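You operate a simulated robot arm through the tools that you are given. There is no shell and no other tool. Be economical: measure what you need, move in short steps, check, and stop when the job is done.

Carry out the task below with a simulated robot arm. There is one attempt and no reset: what you move stays moved.

TASK
Fetch the board patch that says "F-71" from the patch rack and set it on the low site board shelf. Put the 15 mm rubber sleeve from the top of the tool box on the sill under the green handle window and the 28 mm rubber sleeve on the top shelf of the three-shelf rack. Take the stiff black brush and put it on the black mat. Fetch the blue tile and set it on the top of the board stack. Put two of the thick green packers from the top of the site box on the top of the fixings bench. Any order will do. Set down upright: blue tile.

The check looks at the end state, three seconds after you hand in, the way a careful person would. Anything else that was tipped, shoved, dropped, spilled or broken makes it a failure.

THE ROBOT
A 6-joint arm with a two-finger parallel gripper on a trunk, on a base that drives. Base frame: it is fixed to the floor where the robot stands at the start and does not move with it; the origin is under the middle of the robot, x ahead of it, y to its left, z up; the surface under the hand at the start is at about z = 660. Lengths are in mm, angles in degrees, forces in N, time in s.
With the tool pointing down near the work surface it reaches from about 320 to 700 mm from the robot's upright axis, wherever it stands. Its first joint turns from -166.0 to 166.0 degrees. Places, roughly: black mat [3000, 1800, 800]; blue tile (10x5x12 cm) [3100, -1100, 600]; board patch [500, 0, 750]; low site board shelf (115x24 cm) [2120, 2600, 400]; rubber sleeve [-250, -8250, 750]; sill under the green handle window (56x24 cm) [380, -10920, 1100]; stiff black brush (13x6x11 cm) [3300, -700, 1000]; thick green packer [3250, -1500, 500]; top of the board stack [800, 1200, 800]; top of the fixings bench [1100, 200, 800]; top shelf of the three-shelf rack (13x32 cm) [1640, -5780, 1200]. Payload 4.1 kg.
The TCP is the grasp point between the finger pads, 23 mm short of the fingertips. In the tool frame z runs along the fingers and y along their closing line. Largest opening 94 mm; finger width 38, thickness 10; the body of the gripper, 54 by 96 mm, starts 39 mm behind the TCP.
Orientation is that of the tool frame in the base frame, as a unit quaternion [x, y, z, w]. With the fingers straight down and closing along the base's y, the tool's x points along the base's -x, its y along +y and its z along -z.

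THE INTERFACE
- The arm moves only by the tool send_rows. Its argument "commands" is a list of rows, each an object of numbers (a shift or turn left out is 0, a gripper value left out holds the last): "dx", "dy", "dz": the shift along the tool's x, y, z in mm; "wx", "wy", "wz": the turn, a rotation vector about the tool's x, y, z in degrees; "hand": the finger opening in mm, from 0 to 94. In form: [{"dx": .., "dy": .., "dz": .., "wx": .., "wy": .., "wz": .., "hand": ..}, ...]. A call has 1 to 20 rows; each row is the pose to reach, as a shift and turn from the pose commanded when the call began, along the tool's axes at that moment. A row lasts 0.2 s, in which the tool goes at most 50 mm and 8.6 degrees; a call with a longer step from one row to the next is refused whole, and so is a gripper value outside its range. A pose out of reach is approached as far as the arm can. The call stops where the force on the tool passes 40 N (or 10 N more than at its start, if that is more) or the arm is blocked; 0.2 s more then pass. The fingers move at their own pace (about 45 mm/s each) and stop on an object; they squeeze with about 30 N. The grip force told is the motor's: it shows also when the fingers shut on nothing. Time passes only in rows, and 0.2 s behind the last, so rows that repeat a pose let the fingers close. The reply holds the time, the measured pose of the TCP, the force on the tool along the base axes, the opening and the grip force, in the units named above and with some noise, with the torque about the TCP (base axes, N m) and any sound that the robot's microphone picked up.
- Cameras (640 x 400 px; columns grow to the right, rows downward): "scene" is now at [15.1, 143.8, 1359.4]; the picture's right is [-0.28, -0.96, 0.00], its down [-0.69, 0.20, -0.70] and it looks along [0.67, -0.19, -0.72] (base axes); focal length 283 px, centre (320, 200). "wrist" rides on the gripper at [86, 16, -74] in the tool frame; the picture's right is [-0.18, 0.98, 0.00], its down [-0.58, -0.11, -0.81] and it looks along [-0.79, -0.15, 0.59] (tool axes); focal length 243 px, centre (320, 200). There is no depth. A picture from a camera that has moved, and an enlarged one, comes with that camera's place and axes in the base frame and with its lens.
- capture(camera): a new picture of that camera. No time passes.
- lift_body(by): slides the trunk up (or, below 0, down) by that many mm; the arm and the scene camera ride with it, the base frame stays. It gives what a move gives, with no picture.
- steer(legs): drives the robot by 1 to 6 legs, each [ahead, turn to the left] in mm and degrees, along the robot's own axes; the way and the turn of a leg run together, so that a leg with both is an arc; at most 1500 mm and 180 degrees a leg. The arm and the cameras ride along, it lands a little off, and it stops where it bumps. It gives what a move gives.
- turn_head(pan, tilt): turns the head with the scene camera to pan (to the left, within 155 degrees either way) and tilt (down, from -29 to 69), counted from straight ahead of the robot. It gives what a move gives.
- close_up(camera, box): a new picture of the part [left, top, right, bottom] of that camera's present view, enlarged. No time passes.
- hand_in(): hands the job in; it is judged then, once.

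Go step by step. Nothing tells you exact positions but the pictures and the camera data: compare them with the known pose of the tool, close in by small moves and look again before you grip or let go. The budget is 207 turns and 180 pictures, counting those below and the enlarged ones. Unless the task says otherwise, let go and move clear before handing in, and close with one line.

The tools are called after ">>>" as name(argument=value, ...) on one line, values as JSON. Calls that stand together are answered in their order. send_rows: Moves the arm, as the interface text tells. Its arguments: {"type":"object","properties":{"commands":{"type":"array","items":{"type":"object","properties":{"dx":{"type":"number"},"dy":{"type":"number"},"dz":{"type":"number"},"wx":{"type":"number"},"wy":{"type":"number"},"wz":{"type":"number"},"hand":{"type":"number"}}}}},"required":["commands"]} The other tools are called the same way: lift_body (by) slides the trunk up or down; steer (legs) drives the base; turn_head (pan, tilt) turns the head that bears the scene camera; capture (camera) takes a picture; close_up (camera, box) takes an enlarged picture of a part of a camera's view; hand_in () hands the job in.

At the start:

```text
time_s: 0.0
tool_pos: [373.8, 59.7, 1004.0]
tcp_rot: [0.002, 1.0, 0.001, 0.0]
contact_force: [-0.1, -0.2, 0.1]
torque: [0.02, 0.0, -0.01]
finger_gap: 94.0
finger_force: 0.1
trunk travel left (down, up): [-325.0, 265.0]
robot x, y, heading: [-1.0, -0.3, 0.3]
head pan, tilt: [-16.2, 45.9]
```

scene: 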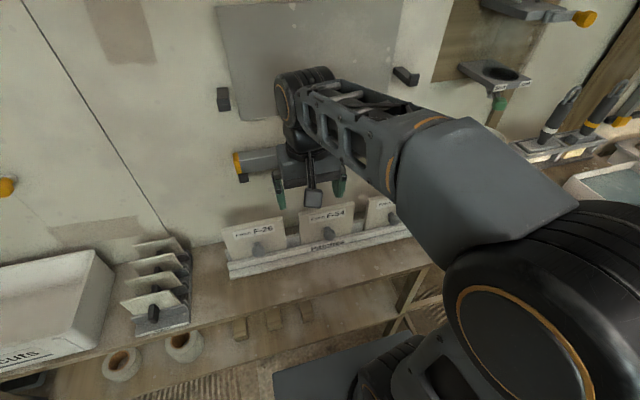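
wrist: 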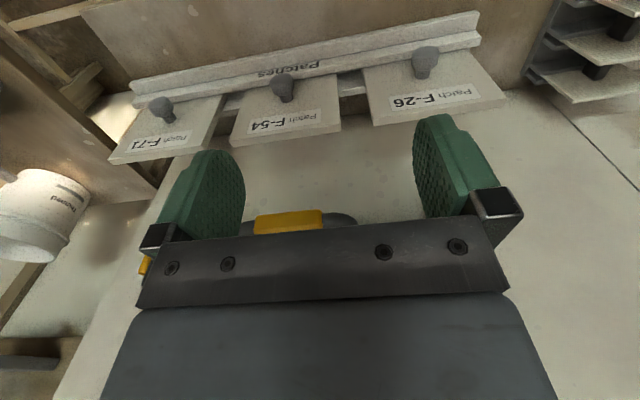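

I see the patch rack ahead with F-26, F-54 and F-71 (right, partly hidden by the arm). I take a closer look at it before moving.

>>> close_up(camera="scene", box=[200, 170, 440, 320])

>>> close_up(camera="wrist", box=[90, 20, 410, 220])

```text
2.67 times, centred on (320, 245) of scene
camera zoom: at [15.1, 143.8, 1359.4], right [-0.28, -0.96, 0.0], down [-0.69, 0.2, -0.7], along [0.67, -0.19, -0.72], focal length 754 px, centre (320, 80)
```

zoom: 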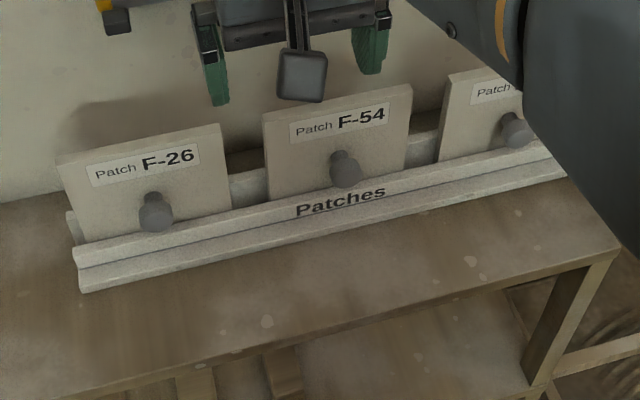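

```text
2.00 times, centred on (250, 120) of wrist
camera zoom: at [286.4, 76.0, 1079.1], right [0.19, 0.98, 0.0], down [0.58, -0.11, 0.81], along [0.79, -0.15, -0.59], focal length 485 px, centre (460, 360)
```

zoom: 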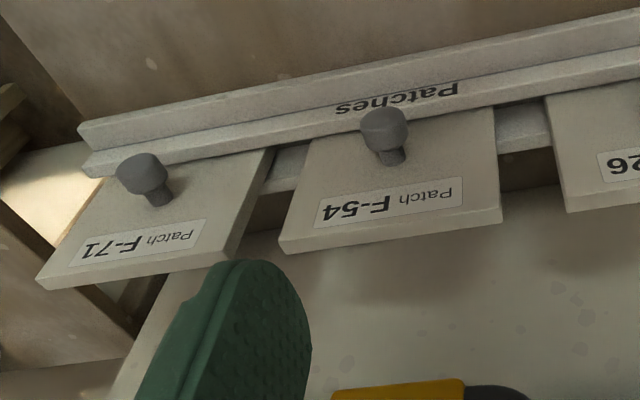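

F-71's knob is near (432, -178, 780), F-54's near (433, 0, 780). I back the base up for room, and look around for obstacles.

>>> steer(legs=[[-200, 0]])

>>> turn_head(pan=-20, tilt=40)

>>> capture(camera="scene")

```text
time_s: 1.6
tool_pos: [172.1, 60.1, 1004.0]
tcp_rot: [0.002, 1.0, 0.001, 0.0]
contact_force: [0.8, -0.5, -0.1]
torque: [-0.01, 0.02, 0.01]
finger_gap: 93.7
finger_force: 0.0
trunk travel left (down, up): [-325.0, 265.0]
robot x, y, heading: [-201.4, -1.1, -0.0]
head pan, tilt: [-16.2, 45.9]
```

```text
time_s: 2.3
tool_pos: [172.7, 59.9, 1003.6]
tcp_rot: [0.002, 1.0, 0.0, 0.0]
contact_force: [0.9, -0.6, -0.6]
torque: [-0.02, -0.02, -0.02]
finger_gap: 93.8
finger_force: 0.1
trunk travel left (down, up): [-325.0, 265.0]
robot x, y, heading: [-201.9, -1.8, 0.3]
head pan, tilt: [-20.0, 40.0]
```

```text
175 pictures are left
camera scene: at [-183.5, 137.0, 1368.0], right [-0.34, -0.94, 0.0], down [-0.6, 0.22, -0.77], along [0.72, -0.26, -0.64], focal length 283 px, centre (320, 200)
```

scene: 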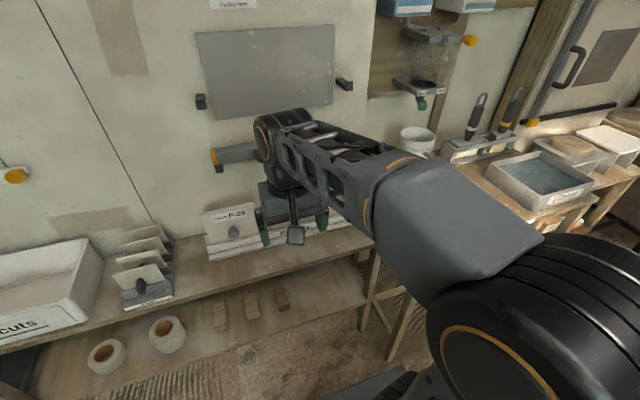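

I see the rack still where estimated, and clear space. I move the hand toward a spot in front of F-71 while tilting the tool forward.

>>> send_rows(commands=[{"dx": -15, "dy": -26, "dz": 10, "wy": -7}, {"dx": -30, "dy": -52, "dz": 20, "wy": -14}, {"dx": -45, "dy": -79, "dz": 30, "wy": -21}, {"dx": -60, "dy": -105, "dz": 40, "wy": -28}, {"dx": -75, "dy": -131, "dz": 50, "wy": -35}, {"dx": -90, "dy": -158, "dz": 60, "wy": -42}, {"dx": -105, "dy": -184, "dz": 70, "wy": -49}, {"dx": -120, "dy": -210, "dz": 80, "wy": -56}, {"dx": -135, "dy": -238, "dz": 90, "wy": -63}])

>>> capture(camera="wrist")

>>> capture(camera="scene")

```text
time_s: 4.3
tool_pos: [307.2, -180.7, 913.4]
tcp_rot: [0.002, 0.852, -0.002, 0.523]
contact_force: [-0.4, 0.2, 0.7]
torque: [-0.01, 0.02, 0.03]
finger_gap: 93.9
finger_force: 0.1
trunk travel left (down, up): [-325.0, 265.0]
robot x, y, heading: [-200.6, 0.3, -0.0]
head pan, tilt: [-20.0, 40.0]
```

```text
174 pictures are left
camera wrist: at [199.9, -163.6, 870.7], right [0.09, 0.98, 0.16], down [-0.45, -0.11, 0.88], along [0.89, -0.15, 0.44], focal length 243 px, centre (320, 200)
```

wrist: 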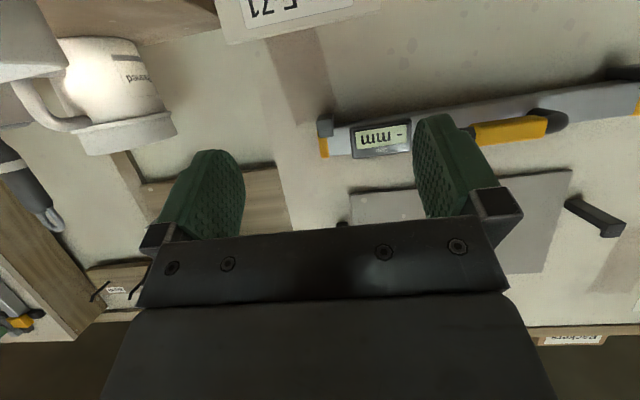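

```text
173 pictures are left
camera scene: at [-183.6, 137.1, 1368.1], right [-0.34, -0.94, 0.0], down [-0.6, 0.22, -0.77], along [0.72, -0.26, -0.64], focal length 283 px, centre (320, 200)
```

scene: 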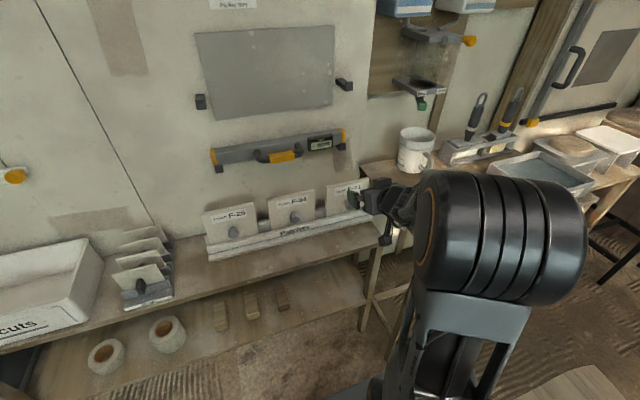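

The rack is clear in the scene view; the knob of F-71 is still taken at about (432, -179, 780). I bring the tool to a stand-off along its axis.

>>> send_rows(commands=[{"dx": 31, "dy": 1, "dz": 35}, {"dx": 62, "dy": 2, "dz": 70}, {"dx": 62, "dy": 2, "dz": 85}])

>>> capture(camera="wrist")

>>> close_up(camera="scene", box=[280, 140, 440, 240])

```text
time_s: 5.1
tool_pos: [354.2, -178.3, 819.6]
tcp_rot: [0.002, 0.853, -0.001, 0.522]
contact_force: [0.0, 0.4, -0.1]
torque: [0.01, -0.03, -0.01]
finger_gap: 94.0
finger_force: 0.0
trunk travel left (down, up): [-325.0, 265.0]
robot x, y, heading: [-201.6, -3.1, 0.0]
head pan, tilt: [-20.0, 40.0]
```

```text
172 pictures are left
camera wrist: at [248.0, -160.5, 777.2], right [0.09, 0.98, 0.16], down [-0.45, -0.11, 0.88], along [0.89, -0.15, 0.44], focal length 243 px, centre (320, 200)
```

wrist: 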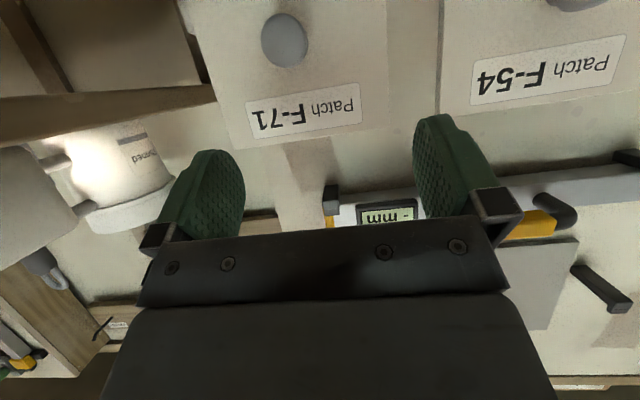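

```text
4.00 times, centred on (360, 190) of scene
camera zoom: at [-183.4, 136.8, 1368.1], right [-0.34, -0.94, 0.0], down [-0.6, 0.22, -0.77], along [0.72, -0.26, -0.64], focal length 1130 px, centre (160, 240)
```

zoom: 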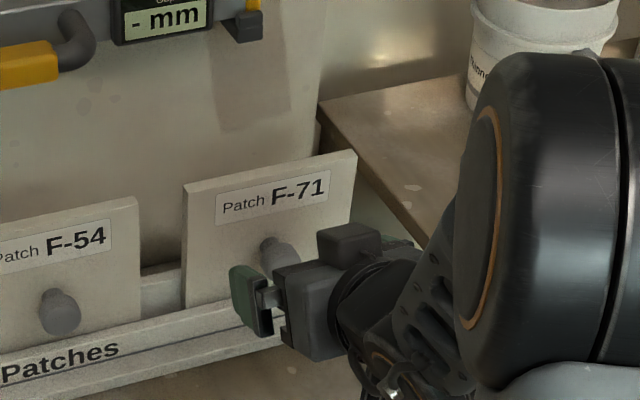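

Triangulating again with the new views puts F-71's knob at about (457, -200, 748). I correct the stand-off and look again.

>>> send_rows(commands=[{"dx": 5, "dy": -11, "dz": 28}, {"dx": 12, "dy": -23, "dz": 56}, {"dx": 12, "dy": -23, "dz": 56}])

>>> capture(camera="wrist")

>>> close_up(camera="scene", box=[280, 140, 440, 240])

```text
time_s: 5.9
tool_pos: [398.3, -201.4, 785.0]
tcp_rot: [0.002, 0.853, -0.001, 0.523]
contact_force: [-0.4, 0.9, -1.0]
torque: [0.01, 0.02, 0.03]
finger_gap: 94.4
finger_force: 0.1
trunk travel left (down, up): [-325.0, 265.0]
robot x, y, heading: [-200.2, -1.7, 0.3]
head pan, tilt: [-20.0, 40.0]
```

```text
170 pictures are left
camera wrist: at [292.1, -185.0, 741.9], right [0.09, 0.98, 0.16], down [-0.45, -0.11, 0.88], along [0.89, -0.15, 0.44], focal length 243 px, centre (320, 200)
```

wrist: 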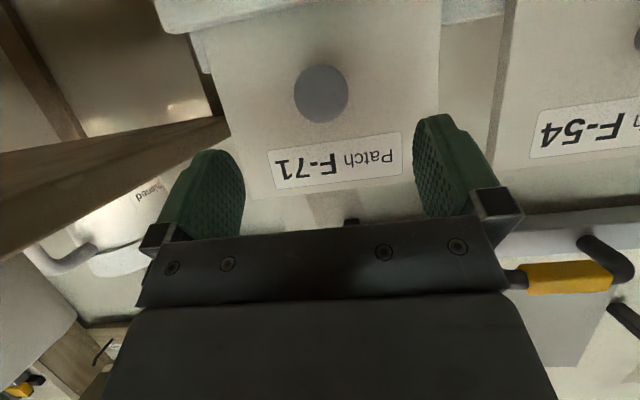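

```text
4.00 times, centred on (360, 190) of scene
camera zoom: at [-183.3, 136.8, 1368.1], right [-0.34, -0.94, 0.0], down [-0.6, 0.22, -0.77], along [0.72, -0.26, -0.64], focal length 1130 px, centre (160, 240)
```

zoom: 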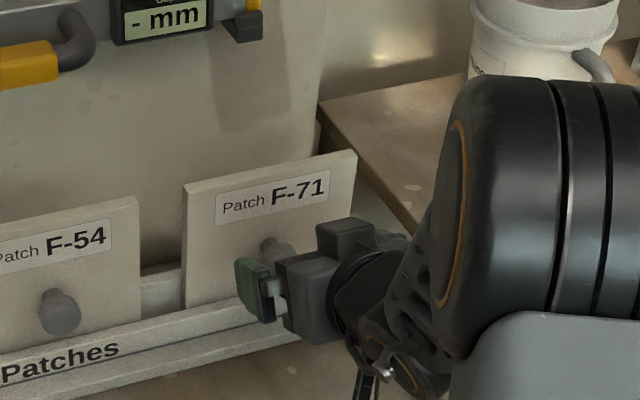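

The knob lies at about (455, -200, 750), straight ahead of the tool. I advance 57 mm along the tool axis.

>>> send_rows(commands=[{"dx": 1, "dy": 1, "dz": 20}, {"dx": 1, "dy": 1, "dz": 40}, {"dx": 1, "dy": 1, "dz": 50}, {"dx": 1, "dy": 1, "dz": 57}])

>>> capture(camera="wrist")

>>> close_up(camera="scene", box=[280, 140, 440, 240])

```text
time_s: 6.9
tool_pos: [449.0, -200.3, 757.4]
tcp_rot: [0.002, 0.852, -0.001, 0.523]
contact_force: [-2.4, -0.1, 0.5]
torque: [-0.05, -0.02, -0.13]
finger_gap: 94.2
finger_force: 0.1
trunk travel left (down, up): [-325.0, 265.0]
robot x, y, heading: [-200.8, -2.7, -0.1]
head pan, tilt: [-20.0, 40.0]
```

```text
168 pictures are left
camera wrist: at [342.0, -183.1, 714.5], right [0.09, 0.98, 0.16], down [-0.45, -0.11, 0.88], along [0.89, -0.15, 0.44], focal length 243 px, centre (320, 200)
```

wrist: 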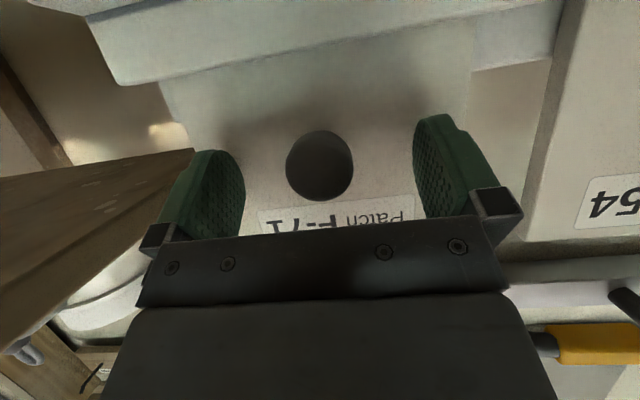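

```text
4.00 times, centred on (360, 190) of scene
camera zoom: at [-183.7, 136.9, 1368.1], right [-0.34, -0.94, 0.0], down [-0.6, 0.22, -0.77], along [0.72, -0.26, -0.64], focal length 1130 px, centre (160, 240)
```

zoom: 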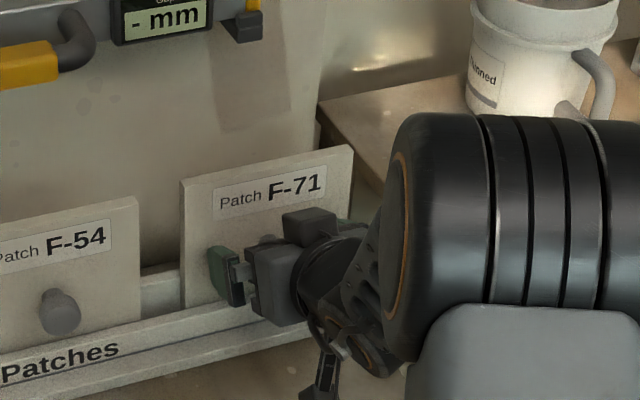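

The knob is between the fingers, with a slight touch on the plate. I back off 2 mm and close.

>>> send_rows(commands=[{"dz": -2, "hand": 94}, {"dz": -2, "hand": 10}, {"dz": -2, "hand": 10}, {"dz": -2, "hand": 10}, {"dz": -2, "hand": 10}, {"dz": -2, "hand": 10}])

>>> capture(camera="wrist")

```text
time_s: 8.3
tool_pos: [448.5, -200.2, 758.6]
tcp_rot: [0.002, 0.853, -0.001, 0.523]
contact_force: [1.2, 0.3, -0.3]
torque: [0.01, -0.03, 0.06]
finger_gap: 31.5
finger_force: 30.0
trunk travel left (down, up): [-325.0, 265.0]
robot x, y, heading: [-199.8, 2.3, 0.1]
head pan, tilt: [-20.0, 40.0]
```

```text
166 pictures are left
camera wrist: at [340.7, -182.7, 715.6], right [0.09, 0.98, 0.16], down [-0.46, -0.11, 0.88], along [0.89, -0.15, 0.44], focal length 243 px, centre (320, 200)
```

wrist: 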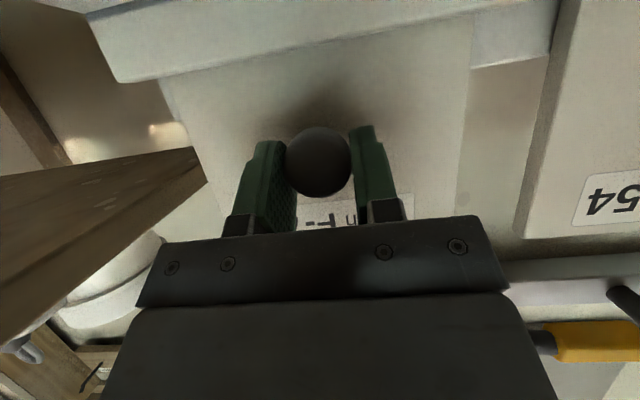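

The knob is held at 31.5 mm. I lift straight up out of the rack.

>>> send_rows(commands=[{"dx": -9, "dz": -4.5}, {"dx": -18, "dz": -9}, {"dx": -36, "dz": -18}, {"dx": -54, "dz": -27}, {"dx": -72, "dz": -37}, {"dx": -89, "dz": -45}, {"dx": -107, "dz": -60}, {"dx": -107, "dz": -90}, {"dx": -107, "dz": -125}])

>>> capture(camera="scene")

>>> capture(camera="wrist")

```text
time_s: 10.3
tool_pos: [385.9, -196.6, 909.1]
tcp_rot: [0.001, 0.853, 0.0, 0.522]
contact_force: [-0.4, -0.2, -2.8]
torque: [-0.02, 0.05, 0.01]
finger_gap: 31.3
finger_force: 29.8
trunk travel left (down, up): [-325.0, 265.0]
robot x, y, heading: [-201.6, 2.9, 0.3]
head pan, tilt: [-20.0, 40.0]
```

```text
165 pictures are left
camera scene: at [-183.1, 136.9, 1368.0], right [-0.34, -0.94, 0.0], down [-0.6, 0.22, -0.77], along [0.72, -0.26, -0.64], focal length 283 px, centre (320, 200)
```

scene: 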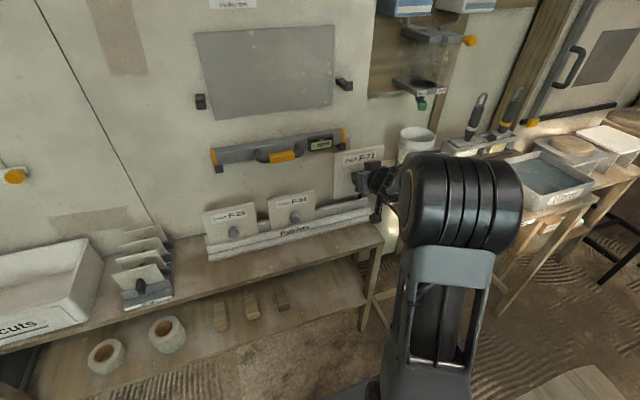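

```text
164 pictures are left
camera wrist: at [278.6, -180.7, 867.1], right [0.09, 0.98, 0.16], down [-0.45, -0.11, 0.88], along [0.89, -0.15, 0.44], focal length 243 px, centre (320, 200)
```

wrist: 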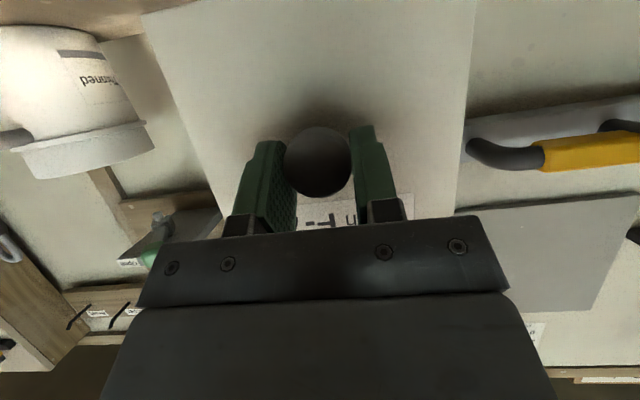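

F-71 is out and held. Now I look around to learn the layout before driving.

>>> turn_head(pan=60, tilt=15)

>>> capture(camera="scene")

>>> turn_head(pan=145, tilt=15)

>>> capture(camera="scene")

>>> turn_head(pan=-140, tilt=15)

>>> capture(camera="scene")

>>> turn_head(pan=-60, tilt=15)

>>> capture(camera="scene")

```text
time_s: 11.8
tool_pos: [385.8, -197.4, 910.0]
tcp_rot: [0.001, 0.852, 0.0, 0.523]
contact_force: [-0.1, -0.3, -2.4]
torque: [0.0, 0.07, -0.02]
finger_gap: 31.2
finger_force: 29.4
trunk travel left (down, up): [-325.0, 265.0]
robot x, y, heading: [-196.7, 1.4, 0.3]
head pan, tilt: [60.0, 15.0]
```

```text
163 pictures are left
camera scene: at [-216.6, 246.8, 1407.6], right [0.87, -0.5, 0.0], down [-0.13, -0.22, -0.97], along [0.48, 0.84, -0.26], focal length 283 px, centre (320, 200)
```

scene: 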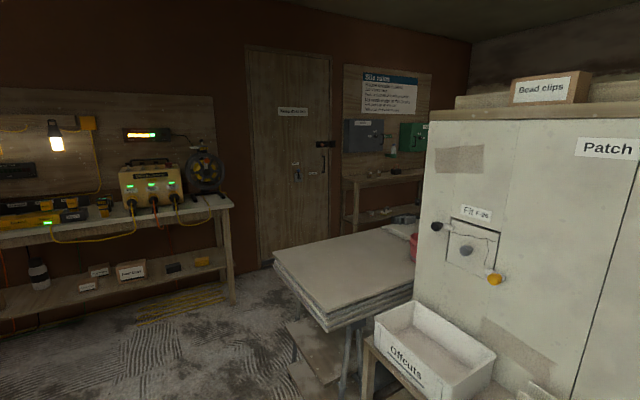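

```text
time_s: 13.4
tool_pos: [386.8, -197.0, 909.6]
tcp_rot: [0.002, 0.852, -0.001, 0.523]
contact_force: [0.8, 0.2, -2.0]
torque: [0.0, 0.06, 0.02]
finger_gap: 31.4
finger_force: 30.2
trunk travel left (down, up): [-325.0, 265.0]
robot x, y, heading: [-199.4, -1.3, 0.3]
head pan, tilt: [145.0, 15.0]
```

```text
162 pictures are left
camera scene: at [-339.8, 219.4, 1407.6], right [0.57, 0.82, 0.0], down [0.21, -0.15, -0.97], along [-0.79, 0.55, -0.26], focal length 283 px, centre (320, 200)
```

scene: 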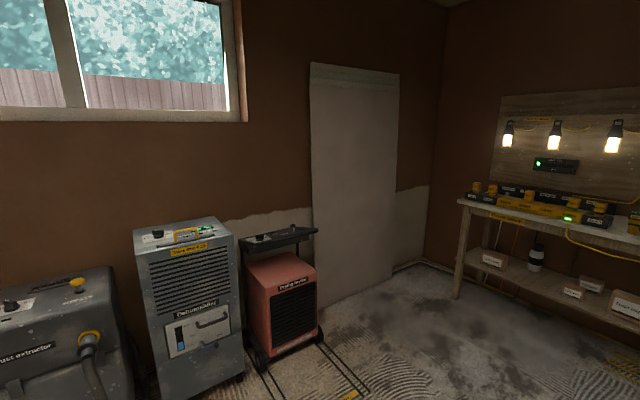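

```text
time_s: 17.3
tool_pos: [384.8, -196.5, 909.1]
tcp_rot: [0.001, 0.853, -0.001, 0.523]
contact_force: [-0.8, 0.4, -2.3]
torque: [0.02, 0.06, -0.01]
finger_gap: 31.4
finger_force: 29.7
trunk travel left (down, up): [-325.0, 265.0]
robot x, y, heading: [-200.4, 0.0, -0.1]
head pan, tilt: [-140.0, 15.0]
```

```text
161 pictures are left
camera scene: at [-334.7, 105.7, 1407.6], right [-0.64, 0.77, 0.0], down [0.2, 0.17, -0.97], along [-0.74, -0.62, -0.26], focal length 283 px, centre (320, 200)
```

scene: 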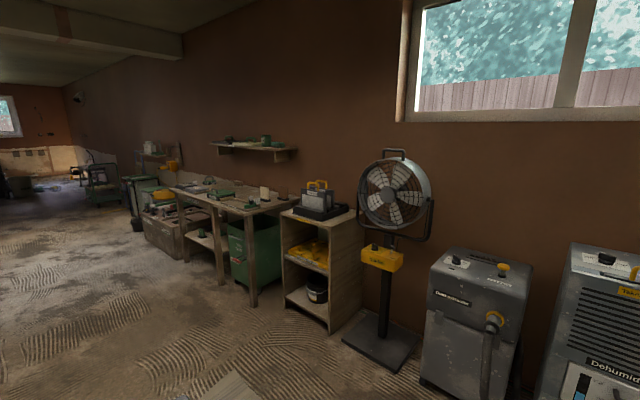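

```text
time_s: 18.8
tool_pos: [385.4, -198.6, 910.4]
tcp_rot: [0.002, 0.853, -0.001, 0.522]
contact_force: [0.6, 1.1, -2.9]
torque: [0.03, 0.08, 0.0]
finger_gap: 31.3
finger_force: 30.4
trunk travel left (down, up): [-325.0, 265.0]
robot x, y, heading: [-198.3, -0.9, 0.1]
head pan, tilt: [-60.0, 15.0]
```

```text
160 pictures are left
camera scene: at [-216.5, 85.0, 1407.6], right [-0.87, -0.5, 0.0], down [-0.13, 0.22, -0.97], along [0.48, -0.84, -0.26], focal length 283 px, centre (320, 200)
```

scene: 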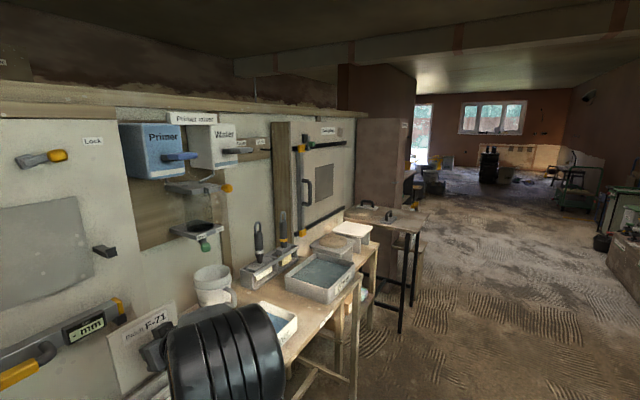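

The site-rules board with the shelf beneath is beyond the board stack, past the partition's left end. I check the gap between the charging bench and the stack more closely.

>>> turn_head(pan=75, tilt=32)

>>> capture(camera="scene")

>>> turn_head(pan=20, tilt=65)

>>> capture(camera="scene")

```text
time_s: 21.0
tool_pos: [386.3, -197.4, 910.1]
tcp_rot: [0.001, 0.853, 0.0, 0.522]
contact_force: [0.0, -0.5, -2.4]
torque: [0.02, 0.05, -0.01]
finger_gap: 31.4
finger_force: 29.7
trunk travel left (down, up): [-325.0, 265.0]
robot x, y, heading: [-203.4, 0.4, 0.3]
head pan, tilt: [75.0, 32.0]
```

```text
159 pictures are left
camera scene: at [-240.1, 252.4, 1380.3], right [0.97, -0.26, 0.0], down [-0.14, -0.51, -0.85], along [0.22, 0.82, -0.53], focal length 283 px, centre (320, 200)
```

scene: 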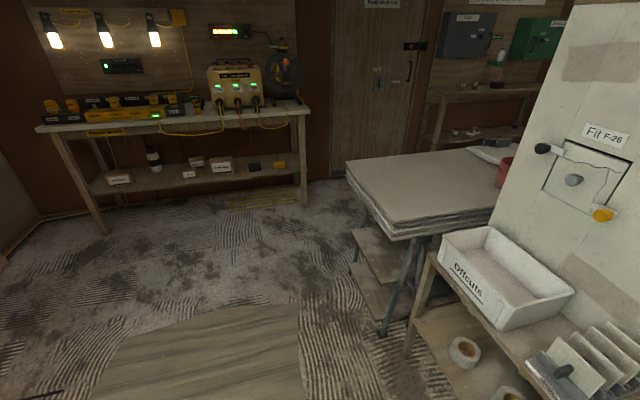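

```text
time_s: 22.2
tool_pos: [386.7, -197.4, 910.2]
tcp_rot: [0.001, 0.853, -0.001, 0.522]
contact_force: [-0.5, 0.0, -1.6]
torque: [0.0, 0.08, 0.02]
finger_gap: 31.2
finger_force: 29.6
trunk travel left (down, up): [-325.0, 265.0]
robot x, y, heading: [-202.0, 1.0, -0.0]
head pan, tilt: [20.0, 65.0]
```

```text
158 pictures are left
camera scene: at [-206.2, 186.7, 1335.8], right [0.34, -0.94, 0.0], down [-0.85, -0.31, -0.42], along [0.4, 0.15, -0.91], focal length 283 px, centre (320, 200)
```

scene: 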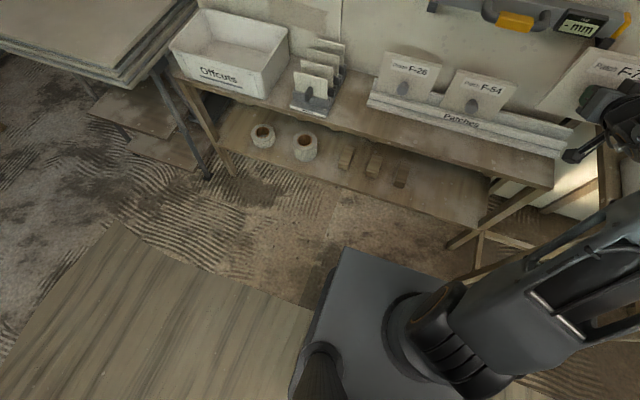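

The gap is about 850 mm wide (y 1450 to 2300), enough. I retract the arm close and high, then drive in legs.

>>> send_rows(commands=[{"dx": -8, "dy": 24, "dz": -38}, {"dx": -15, "dy": 49, "dz": -75}, {"dx": -23, "dy": 73, "dz": -112}, {"dx": -30, "dy": 98, "dz": -150}, {"dx": -38, "dy": 122, "dz": -187}, {"dx": -45, "dy": 147, "dz": -225}, {"dx": -53, "dy": 172, "dz": -262}, {"dx": -60, "dy": 197, "dz": -300}])

>>> steer(legs=[[0, 90], [900, 0], [970, 0]])

>>> turn_head(pan=-60, tilt=30)

>>> capture(camera="scene")

```text
time_s: 23.9
tool_pos: [192.0, -54.8, 998.1]
tcp_rot: [0.051, 0.909, -0.008, 0.413]
contact_force: [0.3, -0.2, -1.7]
torque: [-0.05, 0.07, 0.0]
finger_gap: 31.3
finger_force: 30.2
trunk travel left (down, up): [-325.0, 265.0]
robot x, y, heading: [-199.0, -2.2, 0.3]
head pan, tilt: [20.0, 65.0]
stopped in row 8: the arm was blocked; the commanded pose is now the measured one
```

```text
time_s: 37.2
tool_pos: [-205.6, 2266.9, 999.5]
tcp_rot: [-0.618, 0.667, 0.294, 0.295]
contact_force: [-0.7, -0.3, -3.1]
torque: [-0.06, 0.0, -0.02]
finger_gap: 31.4
finger_force: 29.7
trunk travel left (down, up): [-325.0, 265.0]
robot x, y, heading: [-245.7, 1870.6, 92.0]
head pan, tilt: [20.0, 65.0]
```

```text
time_s: 38.7
tool_pos: [-204.3, 2266.6, 999.6]
tcp_rot: [-0.617, 0.669, 0.292, 0.295]
contact_force: [0.1, 0.0, -1.4]
torque: [-0.1, 0.01, -0.01]
finger_gap: 31.3
finger_force: 29.5
trunk travel left (down, up): [-325.0, 265.0]
robot x, y, heading: [-244.8, 1870.9, 92.0]
head pan, tilt: [-60.0, 30.0]
```

```text
157 pictures are left
camera scene: at [-335.9, 1852.5, 1383.4], right [0.53, -0.85, 0.0], down [-0.42, -0.27, -0.87], along [0.73, 0.46, -0.5], focal length 283 px, centre (320, 200)
```

scene: 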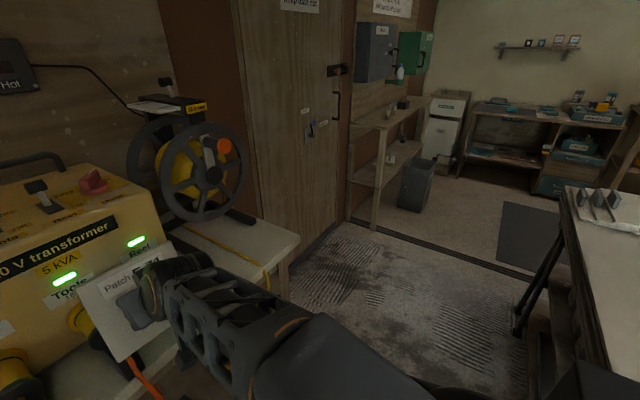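

The patch hangs just in front of the charging bench; turning right swings it away. I turn and drive along the gap toward the shelf, whose left post is at about x=1500.

>>> steer(legs=[[0, -92], [1000, 0], [700, 0]])

>>> turn_head(pan=35, tilt=45)

>>> capture(camera="scene")

>>> turn_head(pan=-50, tilt=25)

>>> capture(camera="scene")

```text
time_s: 51.2
tool_pos: [1841.3, 1825.0, 999.2]
tcp_rot: [0.05, 0.908, -0.008, 0.416]
contact_force: [0.4, -0.6, -2.8]
torque: [0.0, 0.09, 0.03]
finger_gap: 31.3
finger_force: 30.2
trunk travel left (down, up): [-325.0, 265.0]
robot x, y, heading: [1442.8, 1879.0, 0.1]
head pan, tilt: [-60.0, 30.0]
```

```text
time_s: 52.9
tool_pos: [1841.0, 1825.2, 998.9]
tcp_rot: [0.051, 0.909, -0.008, 0.414]
contact_force: [-0.2, -0.3, -2.4]
torque: [0.03, 0.04, 0.04]
finger_gap: 31.3
finger_force: 30.1
trunk travel left (down, up): [-325.0, 265.0]
robot x, y, heading: [1444.3, 1880.8, -0.1]
head pan, tilt: [35.0, 45.0]
```

```text
156 pictures are left
camera scene: at [1449.9, 2092.5, 1360.8], right [0.57, -0.82, 0.0], down [-0.58, -0.41, -0.71], along [0.58, 0.41, -0.71], focal length 283 px, centre (320, 200)
```

scene: 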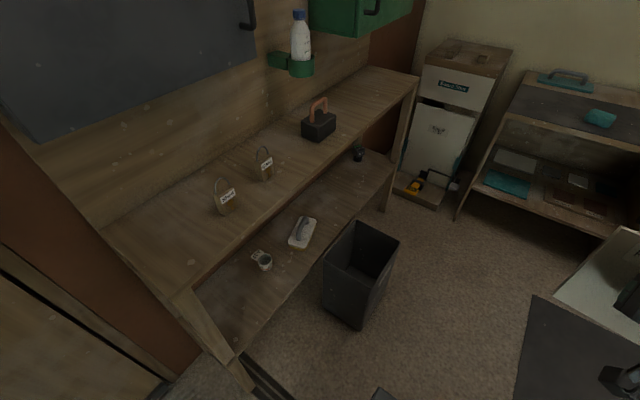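

```text
time_s: 54.5
tool_pos: [1840.9, 1825.5, 997.2]
tcp_rot: [0.05, 0.909, -0.007, 0.414]
contact_force: [0.4, 0.2, -2.6]
torque: [0.06, 0.08, 0.0]
finger_gap: 31.1
finger_force: 30.2
trunk travel left (down, up): [-325.0, 265.0]
robot x, y, heading: [1448.1, 1881.9, 0.1]
head pan, tilt: [-50.0, 25.0]
```

```text
155 pictures are left
camera scene: at [1442.7, 1975.3, 1391.4], right [-0.76, -0.64, 0.0], down [-0.27, 0.32, -0.91], along [0.58, -0.69, -0.42], focal length 283 px, centre (320, 200)
```

scene: 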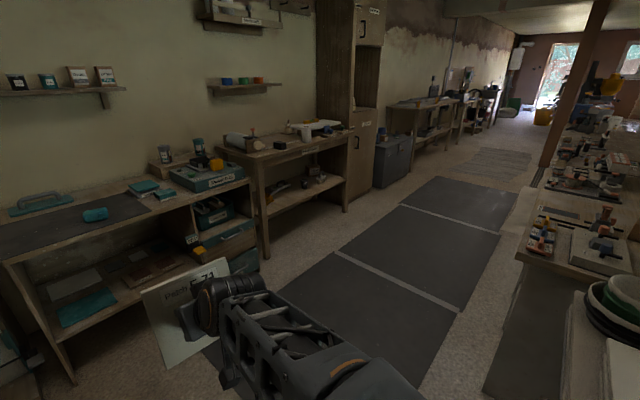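

I see the low shelf (z≈400) with free space left of the tape roll, around x=1680, and a bin on the floor farther right. To lay the patch flat under the table top I need the tool rolled 180°, so I first move the arm out, and try the roll in free air.

>>> steer(legs=[[235, 0], [0, 90]])

>>> send_rows(commands=[{"wz": 8.5}, {"wz": 17}, {"wz": 25.5}, {"wz": 34}, {"wz": 42.5}, {"wz": 51}, {"wz": 59.5}, {"wz": 68}, {"wz": 76.5}, {"wz": 85}, {"wz": 93.5}, {"wz": 102}, {"wz": 110.5}, {"wz": 119}, {"wz": 127.5}, {"wz": 136}, {"wz": 144.5}, {"wz": 153}, {"wz": 161.5}, {"wz": 170}])

>>> turn_head(pan=0, tilt=45)

>>> capture(camera="scene")

```text
time_s: 60.0
tool_pos: [1742.3, 2273.8, 998.2]
tcp_rot: [-0.601, 0.683, 0.285, 0.301]
contact_force: [0.2, -0.4, -2.0]
torque: [-0.07, 0.01, -0.04]
finger_gap: 31.6
finger_force: 29.7
trunk travel left (down, up): [-325.0, 265.0]
robot x, y, heading: [1681.9, 1879.9, 89.4]
head pan, tilt: [-50.0, 25.0]
```

```text
time_s: 64.2
tool_pos: [1741.9, 2274.8, 997.3]
tcp_rot: [0.63, 0.657, 0.324, -0.257]
contact_force: [-0.2, 0.2, -1.9]
torque: [-0.07, 0.01, 0.01]
finger_gap: 31.6
finger_force: 30.4
trunk travel left (down, up): [-325.0, 265.0]
robot x, y, heading: [1683.2, 1875.8, 89.2]
head pan, tilt: [-50.0, 25.0]
```

```text
time_s: 65.4
tool_pos: [1741.7, 2274.1, 997.7]
tcp_rot: [0.628, 0.659, 0.324, -0.257]
contact_force: [-0.8, 0.5, -1.8]
torque: [-0.04, -0.01, 0.02]
finger_gap: 31.5
finger_force: 29.9
trunk travel left (down, up): [-325.0, 265.0]
robot x, y, heading: [1683.0, 1880.5, 89.3]
head pan, tilt: [0.0, 45.0]
```

```text
154 pictures are left
camera scene: at [1513.1, 1903.3, 1360.9], right [1.0, -0.01, 0.0], down [-0.01, -0.71, -0.71], along [0.01, 0.71, -0.71], focal length 283 px, centre (320, 200)
```

scene: 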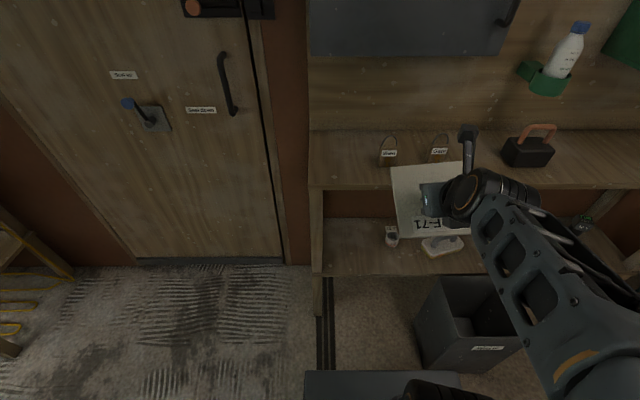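

The roll worked. I lower the trunk, then level the tool's roll, set its tilt to about 33°, and shift to x≈1650.

>>> lift_body(by=-300)

>>> send_rows(commands=[{"dx": -13, "dy": -33, "dz": 11, "wx": 1.3, "wy": -5.2, "wz": 1.5}, {"dx": -25, "dy": -66, "dz": 22, "wx": 2.6, "wy": -10.4, "wz": 3}, {"dx": -38, "dy": -98, "dz": 33, "wx": 3.9, "wy": -15.6, "wz": 4.4}, {"dx": -38, "dy": -98, "dz": 33, "wx": 3.9, "wy": -15.6, "wz": 4.4}])

>>> capture(camera="scene")

>>> capture(camera="wrist")

```text
time_s: 68.4
tool_pos: [1742.8, 2278.6, 692.2]
tcp_rot: [0.63, 0.661, 0.319, -0.254]
contact_force: [0.1, 0.6, -3.5]
torque: [-0.04, 0.0, -0.03]
finger_gap: 31.5
finger_force: 29.9
trunk travel left (down, up): [-25.0, 565.0]
robot x, y, heading: [1681.5, 1879.5, 89.2]
head pan, tilt: [0.0, 45.0]
```

```text
time_s: 69.4
tool_pos: [1702.2, 2273.0, 633.3]
tcp_rot: [0.681, 0.674, 0.202, -0.201]
contact_force: [-0.2, -0.1, -2.1]
torque: [0.0, 0.0, 0.01]
finger_gap: 31.4
finger_force: 30.2
out of reach, approached as far as the arm can: row 2, 3, 4
trunk travel left (down, up): [-25.0, 565.0]
robot x, y, heading: [1678.3, 1876.5, 89.1]
head pan, tilt: [0.0, 45.0]
```

```text
153 pictures are left
camera scene: at [1513.0, 1903.2, 1060.8], right [1.0, -0.01, 0.0], down [-0.01, -0.71, -0.71], along [0.01, 0.71, -0.71], focal length 283 px, centre (320, 200)
```

scene: 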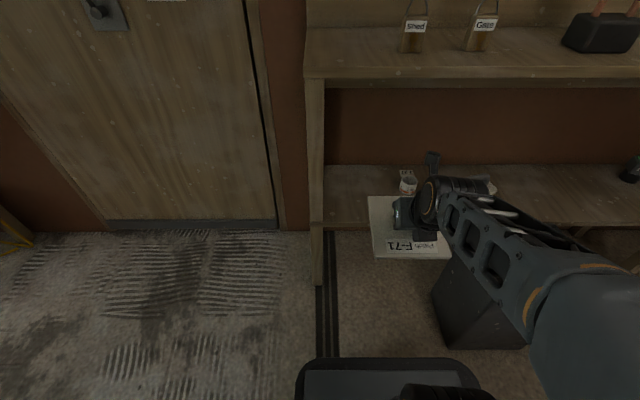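

```text
152 pictures are left
camera wrist: at [1718.1, 2304.4, 743.5], right [0.98, -0.16, -0.1], down [-0.12, -0.93, 0.36], along [-0.15, -0.34, -0.93], focal length 243 px, centre (320, 200)
```

wrist: 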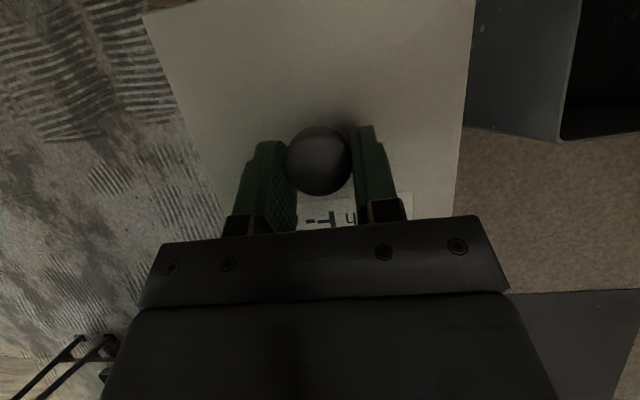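

The pose was simply too close to the robot's axis. I move forward and down; the roll on the shelf is at about (1815, 2640), shelf front edge at y≈2465.

>>> send_rows(commands=[{"dx": 14, "dy": 2, "dz": 39}, {"dx": 27, "dy": 3, "dz": 77}, {"dx": 41, "dy": 4, "dz": 116}, {"dx": 54, "dy": 5, "dz": 154}, {"dx": 54, "dy": 5, "dz": 154}])

>>> capture(camera="scene")

>>> capture(camera="wrist")

```text
time_s: 70.6
tool_pos: [1706.9, 2403.0, 532.0]
tcp_rot: [0.682, 0.673, 0.204, -0.199]
contact_force: [0.8, -0.8, -1.6]
torque: [-0.03, 0.01, 0.01]
finger_gap: 31.4
finger_force: 29.6
trunk travel left (down, up): [-25.0, 565.0]
robot x, y, heading: [1683.6, 1880.1, 89.3]
head pan, tilt: [0.0, 45.0]
```

```text
151 pictures are left
camera scene: at [1513.0, 1903.2, 1060.8], right [1.0, -0.01, 0.0], down [-0.01, -0.71, -0.71], along [0.01, 0.71, -0.71], focal length 283 px, centre (320, 200)
```

scene: 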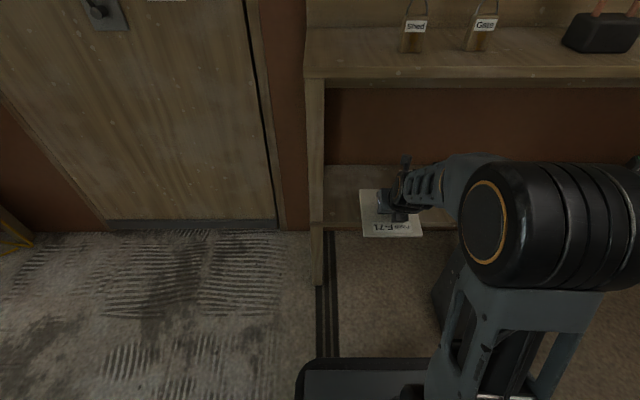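

```text
150 pictures are left
camera wrist: at [1722.8, 2435.5, 642.9], right [0.98, -0.17, -0.1], down [-0.12, -0.93, 0.36], along [-0.15, -0.34, -0.93], focal length 243 px, centre (320, 200)
```

wrist: 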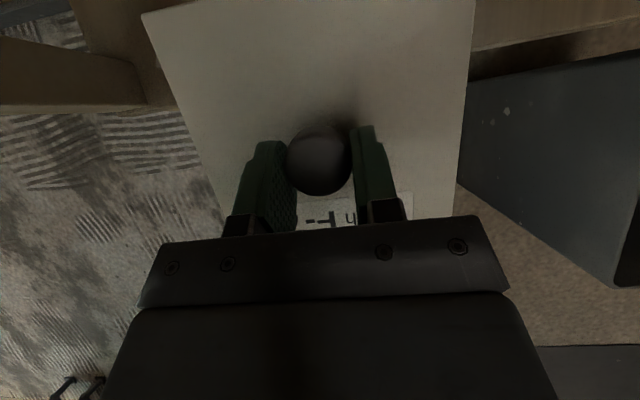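

The arm is at x=1707. I slide in over the shelf to about (1655, 2540, 500) and check.

>>> send_rows(commands=[{"dx": 20, "dy": -17, "dz": 20}, {"dx": 40, "dy": -35, "dz": 41}, {"dx": 65, "dy": -52, "dz": 66}, {"dx": 98, "dy": -52, "dz": 100}, {"dx": 98, "dy": -52, "dz": 100}])

>>> close_up(camera="scene", box=[280, 100, 520, 250])

>>> capture(camera="wrist")

```text
time_s: 71.8
tool_pos: [1686.7, 2535.9, 493.9]
tcp_rot: [0.675, 0.679, 0.195, -0.212]
contact_force: [0.0, -0.5, -2.2]
torque: [-0.03, 0.03, 0.01]
finger_gap: 31.4
finger_force: 29.8
out of reach, approached as far as the arm can: row 1, 2, 3, 4, 5
trunk travel left (down, up): [-25.0, 565.0]
robot x, y, heading: [1681.0, 1882.0, 89.3]
head pan, tilt: [0.0, 45.0]
```

```text
2.67 times, centred on (400, 175) of scene
camera zoom: at [1513.0, 1903.3, 1060.8], right [1.0, -0.01, 0.0], down [-0.01, -0.71, -0.71], along [0.01, 0.71, -0.71], focal length 754 px, centre (107, 267)
```

zoom: 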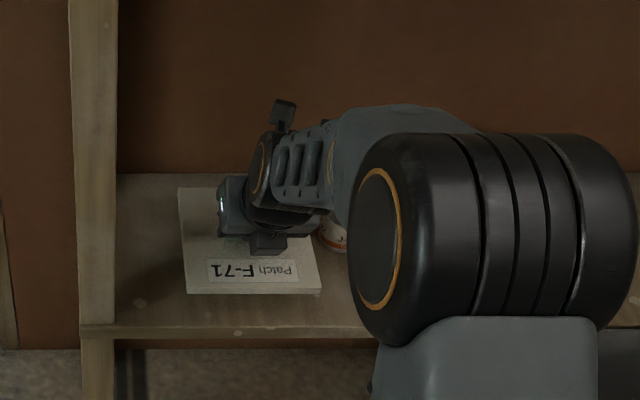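

```text
148 pictures are left
camera wrist: at [1704.5, 2566.6, 604.2], right [0.98, -0.14, -0.12], down [-0.09, -0.93, 0.35], along [-0.16, -0.34, -0.93], focal length 243 px, centre (320, 200)
```

wrist: 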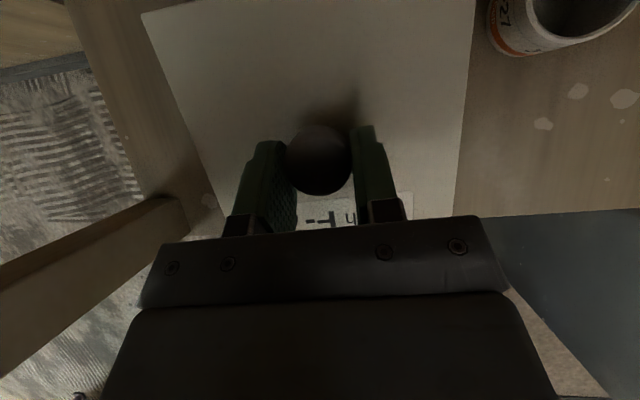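

The patch is over the shelf between post and tape roll with margin. I lower in small steps and watch the force.

>>> send_rows(commands=[{"dx": -5.5, "dz": 8.3}, {"dx": -11, "dz": 16.6}, {"dx": -15.5, "dz": 23.3}, {"dx": -17.7, "dz": 26.6}])

>>> close_up(camera="scene", box=[280, 100, 520, 250])

```text
time_s: 72.8
tool_pos: [1698.2, 2531.5, 462.2]
tcp_rot: [0.679, 0.676, 0.198, -0.205]
contact_force: [-0.2, 0.6, -1.9]
torque: [-0.06, -0.03, 0.0]
finger_gap: 31.2
finger_force: 30.0
out of reach, approached as far as the arm can: row 1, 2, 3, 4
trunk travel left (down, up): [-25.0, 565.0]
robot x, y, heading: [1679.9, 1879.3, 89.1]
head pan, tilt: [0.0, 45.0]
```

```text
2.67 times, centred on (400, 175) of scene
camera zoom: at [1513.0, 1903.3, 1060.8], right [1.0, -0.01, 0.0], down [-0.01, -0.71, -0.71], along [0.01, 0.71, -0.71], focal length 754 px, centre (107, 267)
```

zoom: 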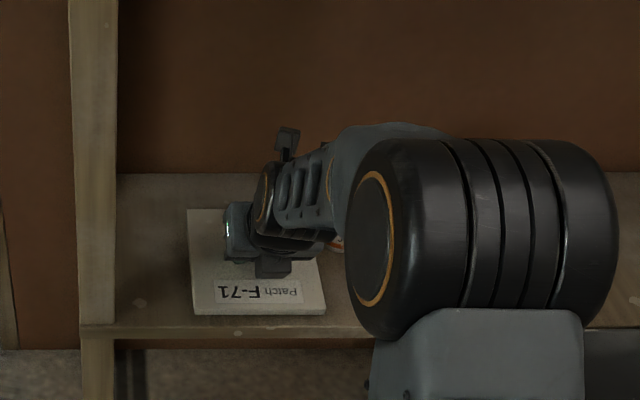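

The plate's near edge is close to the shelf's front edge, so I move it about 25 mm deeper before setting it down.

>>> send_rows(commands=[{"dx": 10, "dy": -5, "dz": 7}, {"dx": 21, "dy": -10, "dz": 14}, {"dx": 21, "dy": -10, "dz": 14}])

>>> close_up(camera="scene", box=[280, 100, 520, 250])

>>> capture(camera="wrist")

```text
time_s: 73.6
tool_pos: [1701.6, 2554.7, 460.0]
tcp_rot: [0.679, 0.676, 0.199, -0.206]
contact_force: [-0.3, 0.1, -3.0]
torque: [-0.07, -0.01, -0.01]
finger_gap: 31.2
finger_force: 29.5
out of reach, approached as far as the arm can: row 1, 2, 3
trunk travel left (down, up): [-25.0, 565.0]
robot x, y, heading: [1680.0, 1880.3, 89.6]
head pan, tilt: [0.0, 45.0]
```

```text
2.67 times, centred on (400, 175) of scene
camera zoom: at [1513.0, 1903.3, 1060.8], right [1.0, -0.01, 0.0], down [-0.01, -0.71, -0.71], along [0.01, 0.71, -0.71], focal length 754 px, centre (107, 267)
```

zoom: 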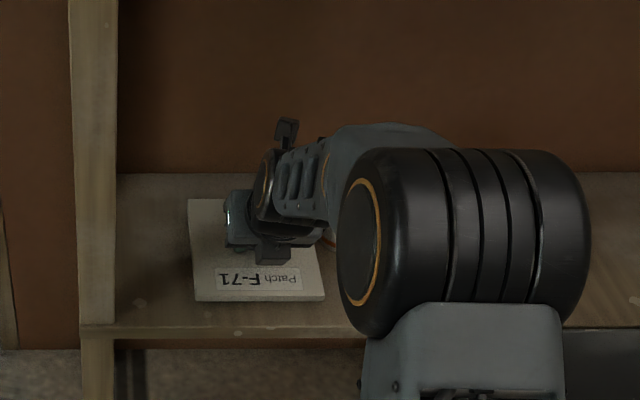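

```text
145 pictures are left
camera wrist: at [1718.5, 2586.8, 569.7], right [0.98, -0.15, -0.11], down [-0.11, -0.93, 0.36], along [-0.16, -0.34, -0.93], focal length 243 px, centre (320, 200)
```

wrist: 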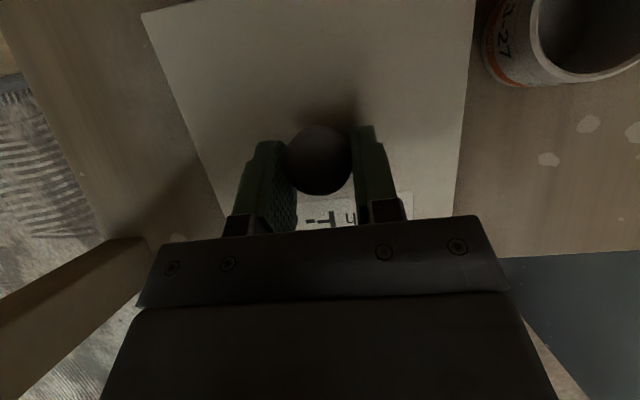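

The roll is near the plate's right edge; I turn the base slightly left to gain margin, then lower via the trunk.

>>> steer(legs=[[0, 2.5]])

>>> lift_body(by=-12)

>>> close_up(camera="scene", box=[280, 100, 520, 250])

>>> capture(camera="wrist")

```text
time_s: 74.4
tool_pos: [1673.4, 2555.7, 460.8]
tcp_rot: [0.664, 0.691, 0.194, -0.21]
contact_force: [-0.6, -0.1, -1.1]
torque: [-0.02, 0.01, 0.02]
finger_gap: 31.5
finger_force: 30.3
trunk travel left (down, up): [-25.0, 565.0]
robot x, y, heading: [1681.6, 1879.9, 91.8]
head pan, tilt: [0.0, 45.0]
```

```text
time_s: 75.0
tool_pos: [1673.0, 2555.5, 450.0]
tcp_rot: [0.663, 0.69, 0.198, -0.211]
contact_force: [-1.3, 5.4, 9.2]
torque: [-0.5, -0.29, 0.08]
finger_gap: 31.5
finger_force: 29.9
trunk travel left (down, up): [-13.0, 577.0]
robot x, y, heading: [1679.1, 1880.6, 91.6]
head pan, tilt: [0.0, 45.0]
```

```text
2.67 times, centred on (400, 175) of scene
camera zoom: at [1512.1, 1895.4, 1048.9], right [1.0, 0.03, 0.0], down [0.02, -0.71, -0.71], along [-0.02, 0.71, -0.71], focal length 754 px, centre (107, 267)
```

zoom: 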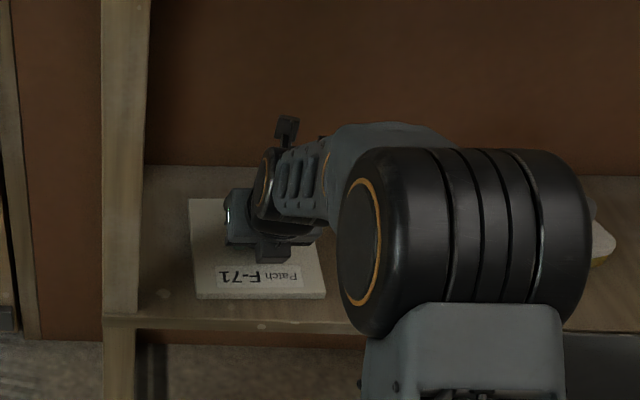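

```text
143 pictures are left
camera wrist: at [1687.3, 2588.0, 560.5], right [0.99, -0.11, -0.11], down [-0.07, -0.93, 0.35], along [-0.14, -0.34, -0.93], focal length 243 px, centre (320, 200)
```

wrist: 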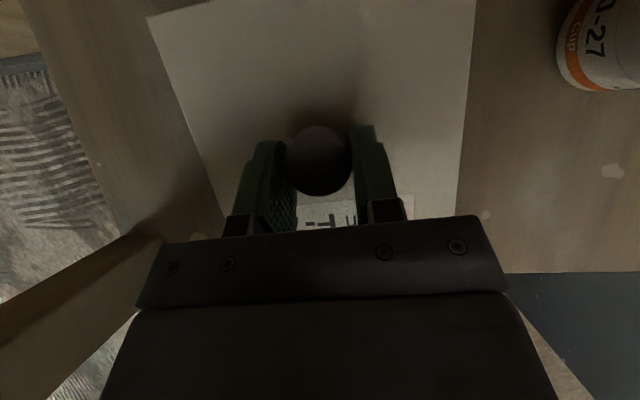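

Contact is felt. I press a few mm more so the plate pivots flat, then check before releasing.

>>> lift_body(by=-5)

>>> capture(camera="wrist")

```text
time_s: 75.6
tool_pos: [1672.6, 2556.5, 443.6]
tcp_rot: [0.662, 0.692, 0.196, -0.212]
contact_force: [-1.8, 7.3, 15.4]
torque: [-0.86, -0.85, 0.19]
finger_gap: 32.0
finger_force: 30.2
trunk travel left (down, up): [-8.0, 582.0]
robot x, y, heading: [1685.8, 1880.1, 91.7]
head pan, tilt: [0.0, 45.0]
```

```text
142 pictures are left
camera wrist: at [1687.0, 2587.7, 554.8], right [0.99, -0.11, -0.11], down [-0.06, -0.93, 0.35], along [-0.14, -0.34, -0.93], focal length 243 px, centre (320, 200)
```

wrist: 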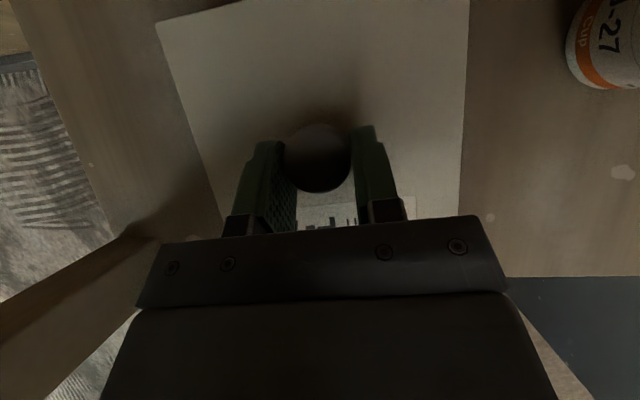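

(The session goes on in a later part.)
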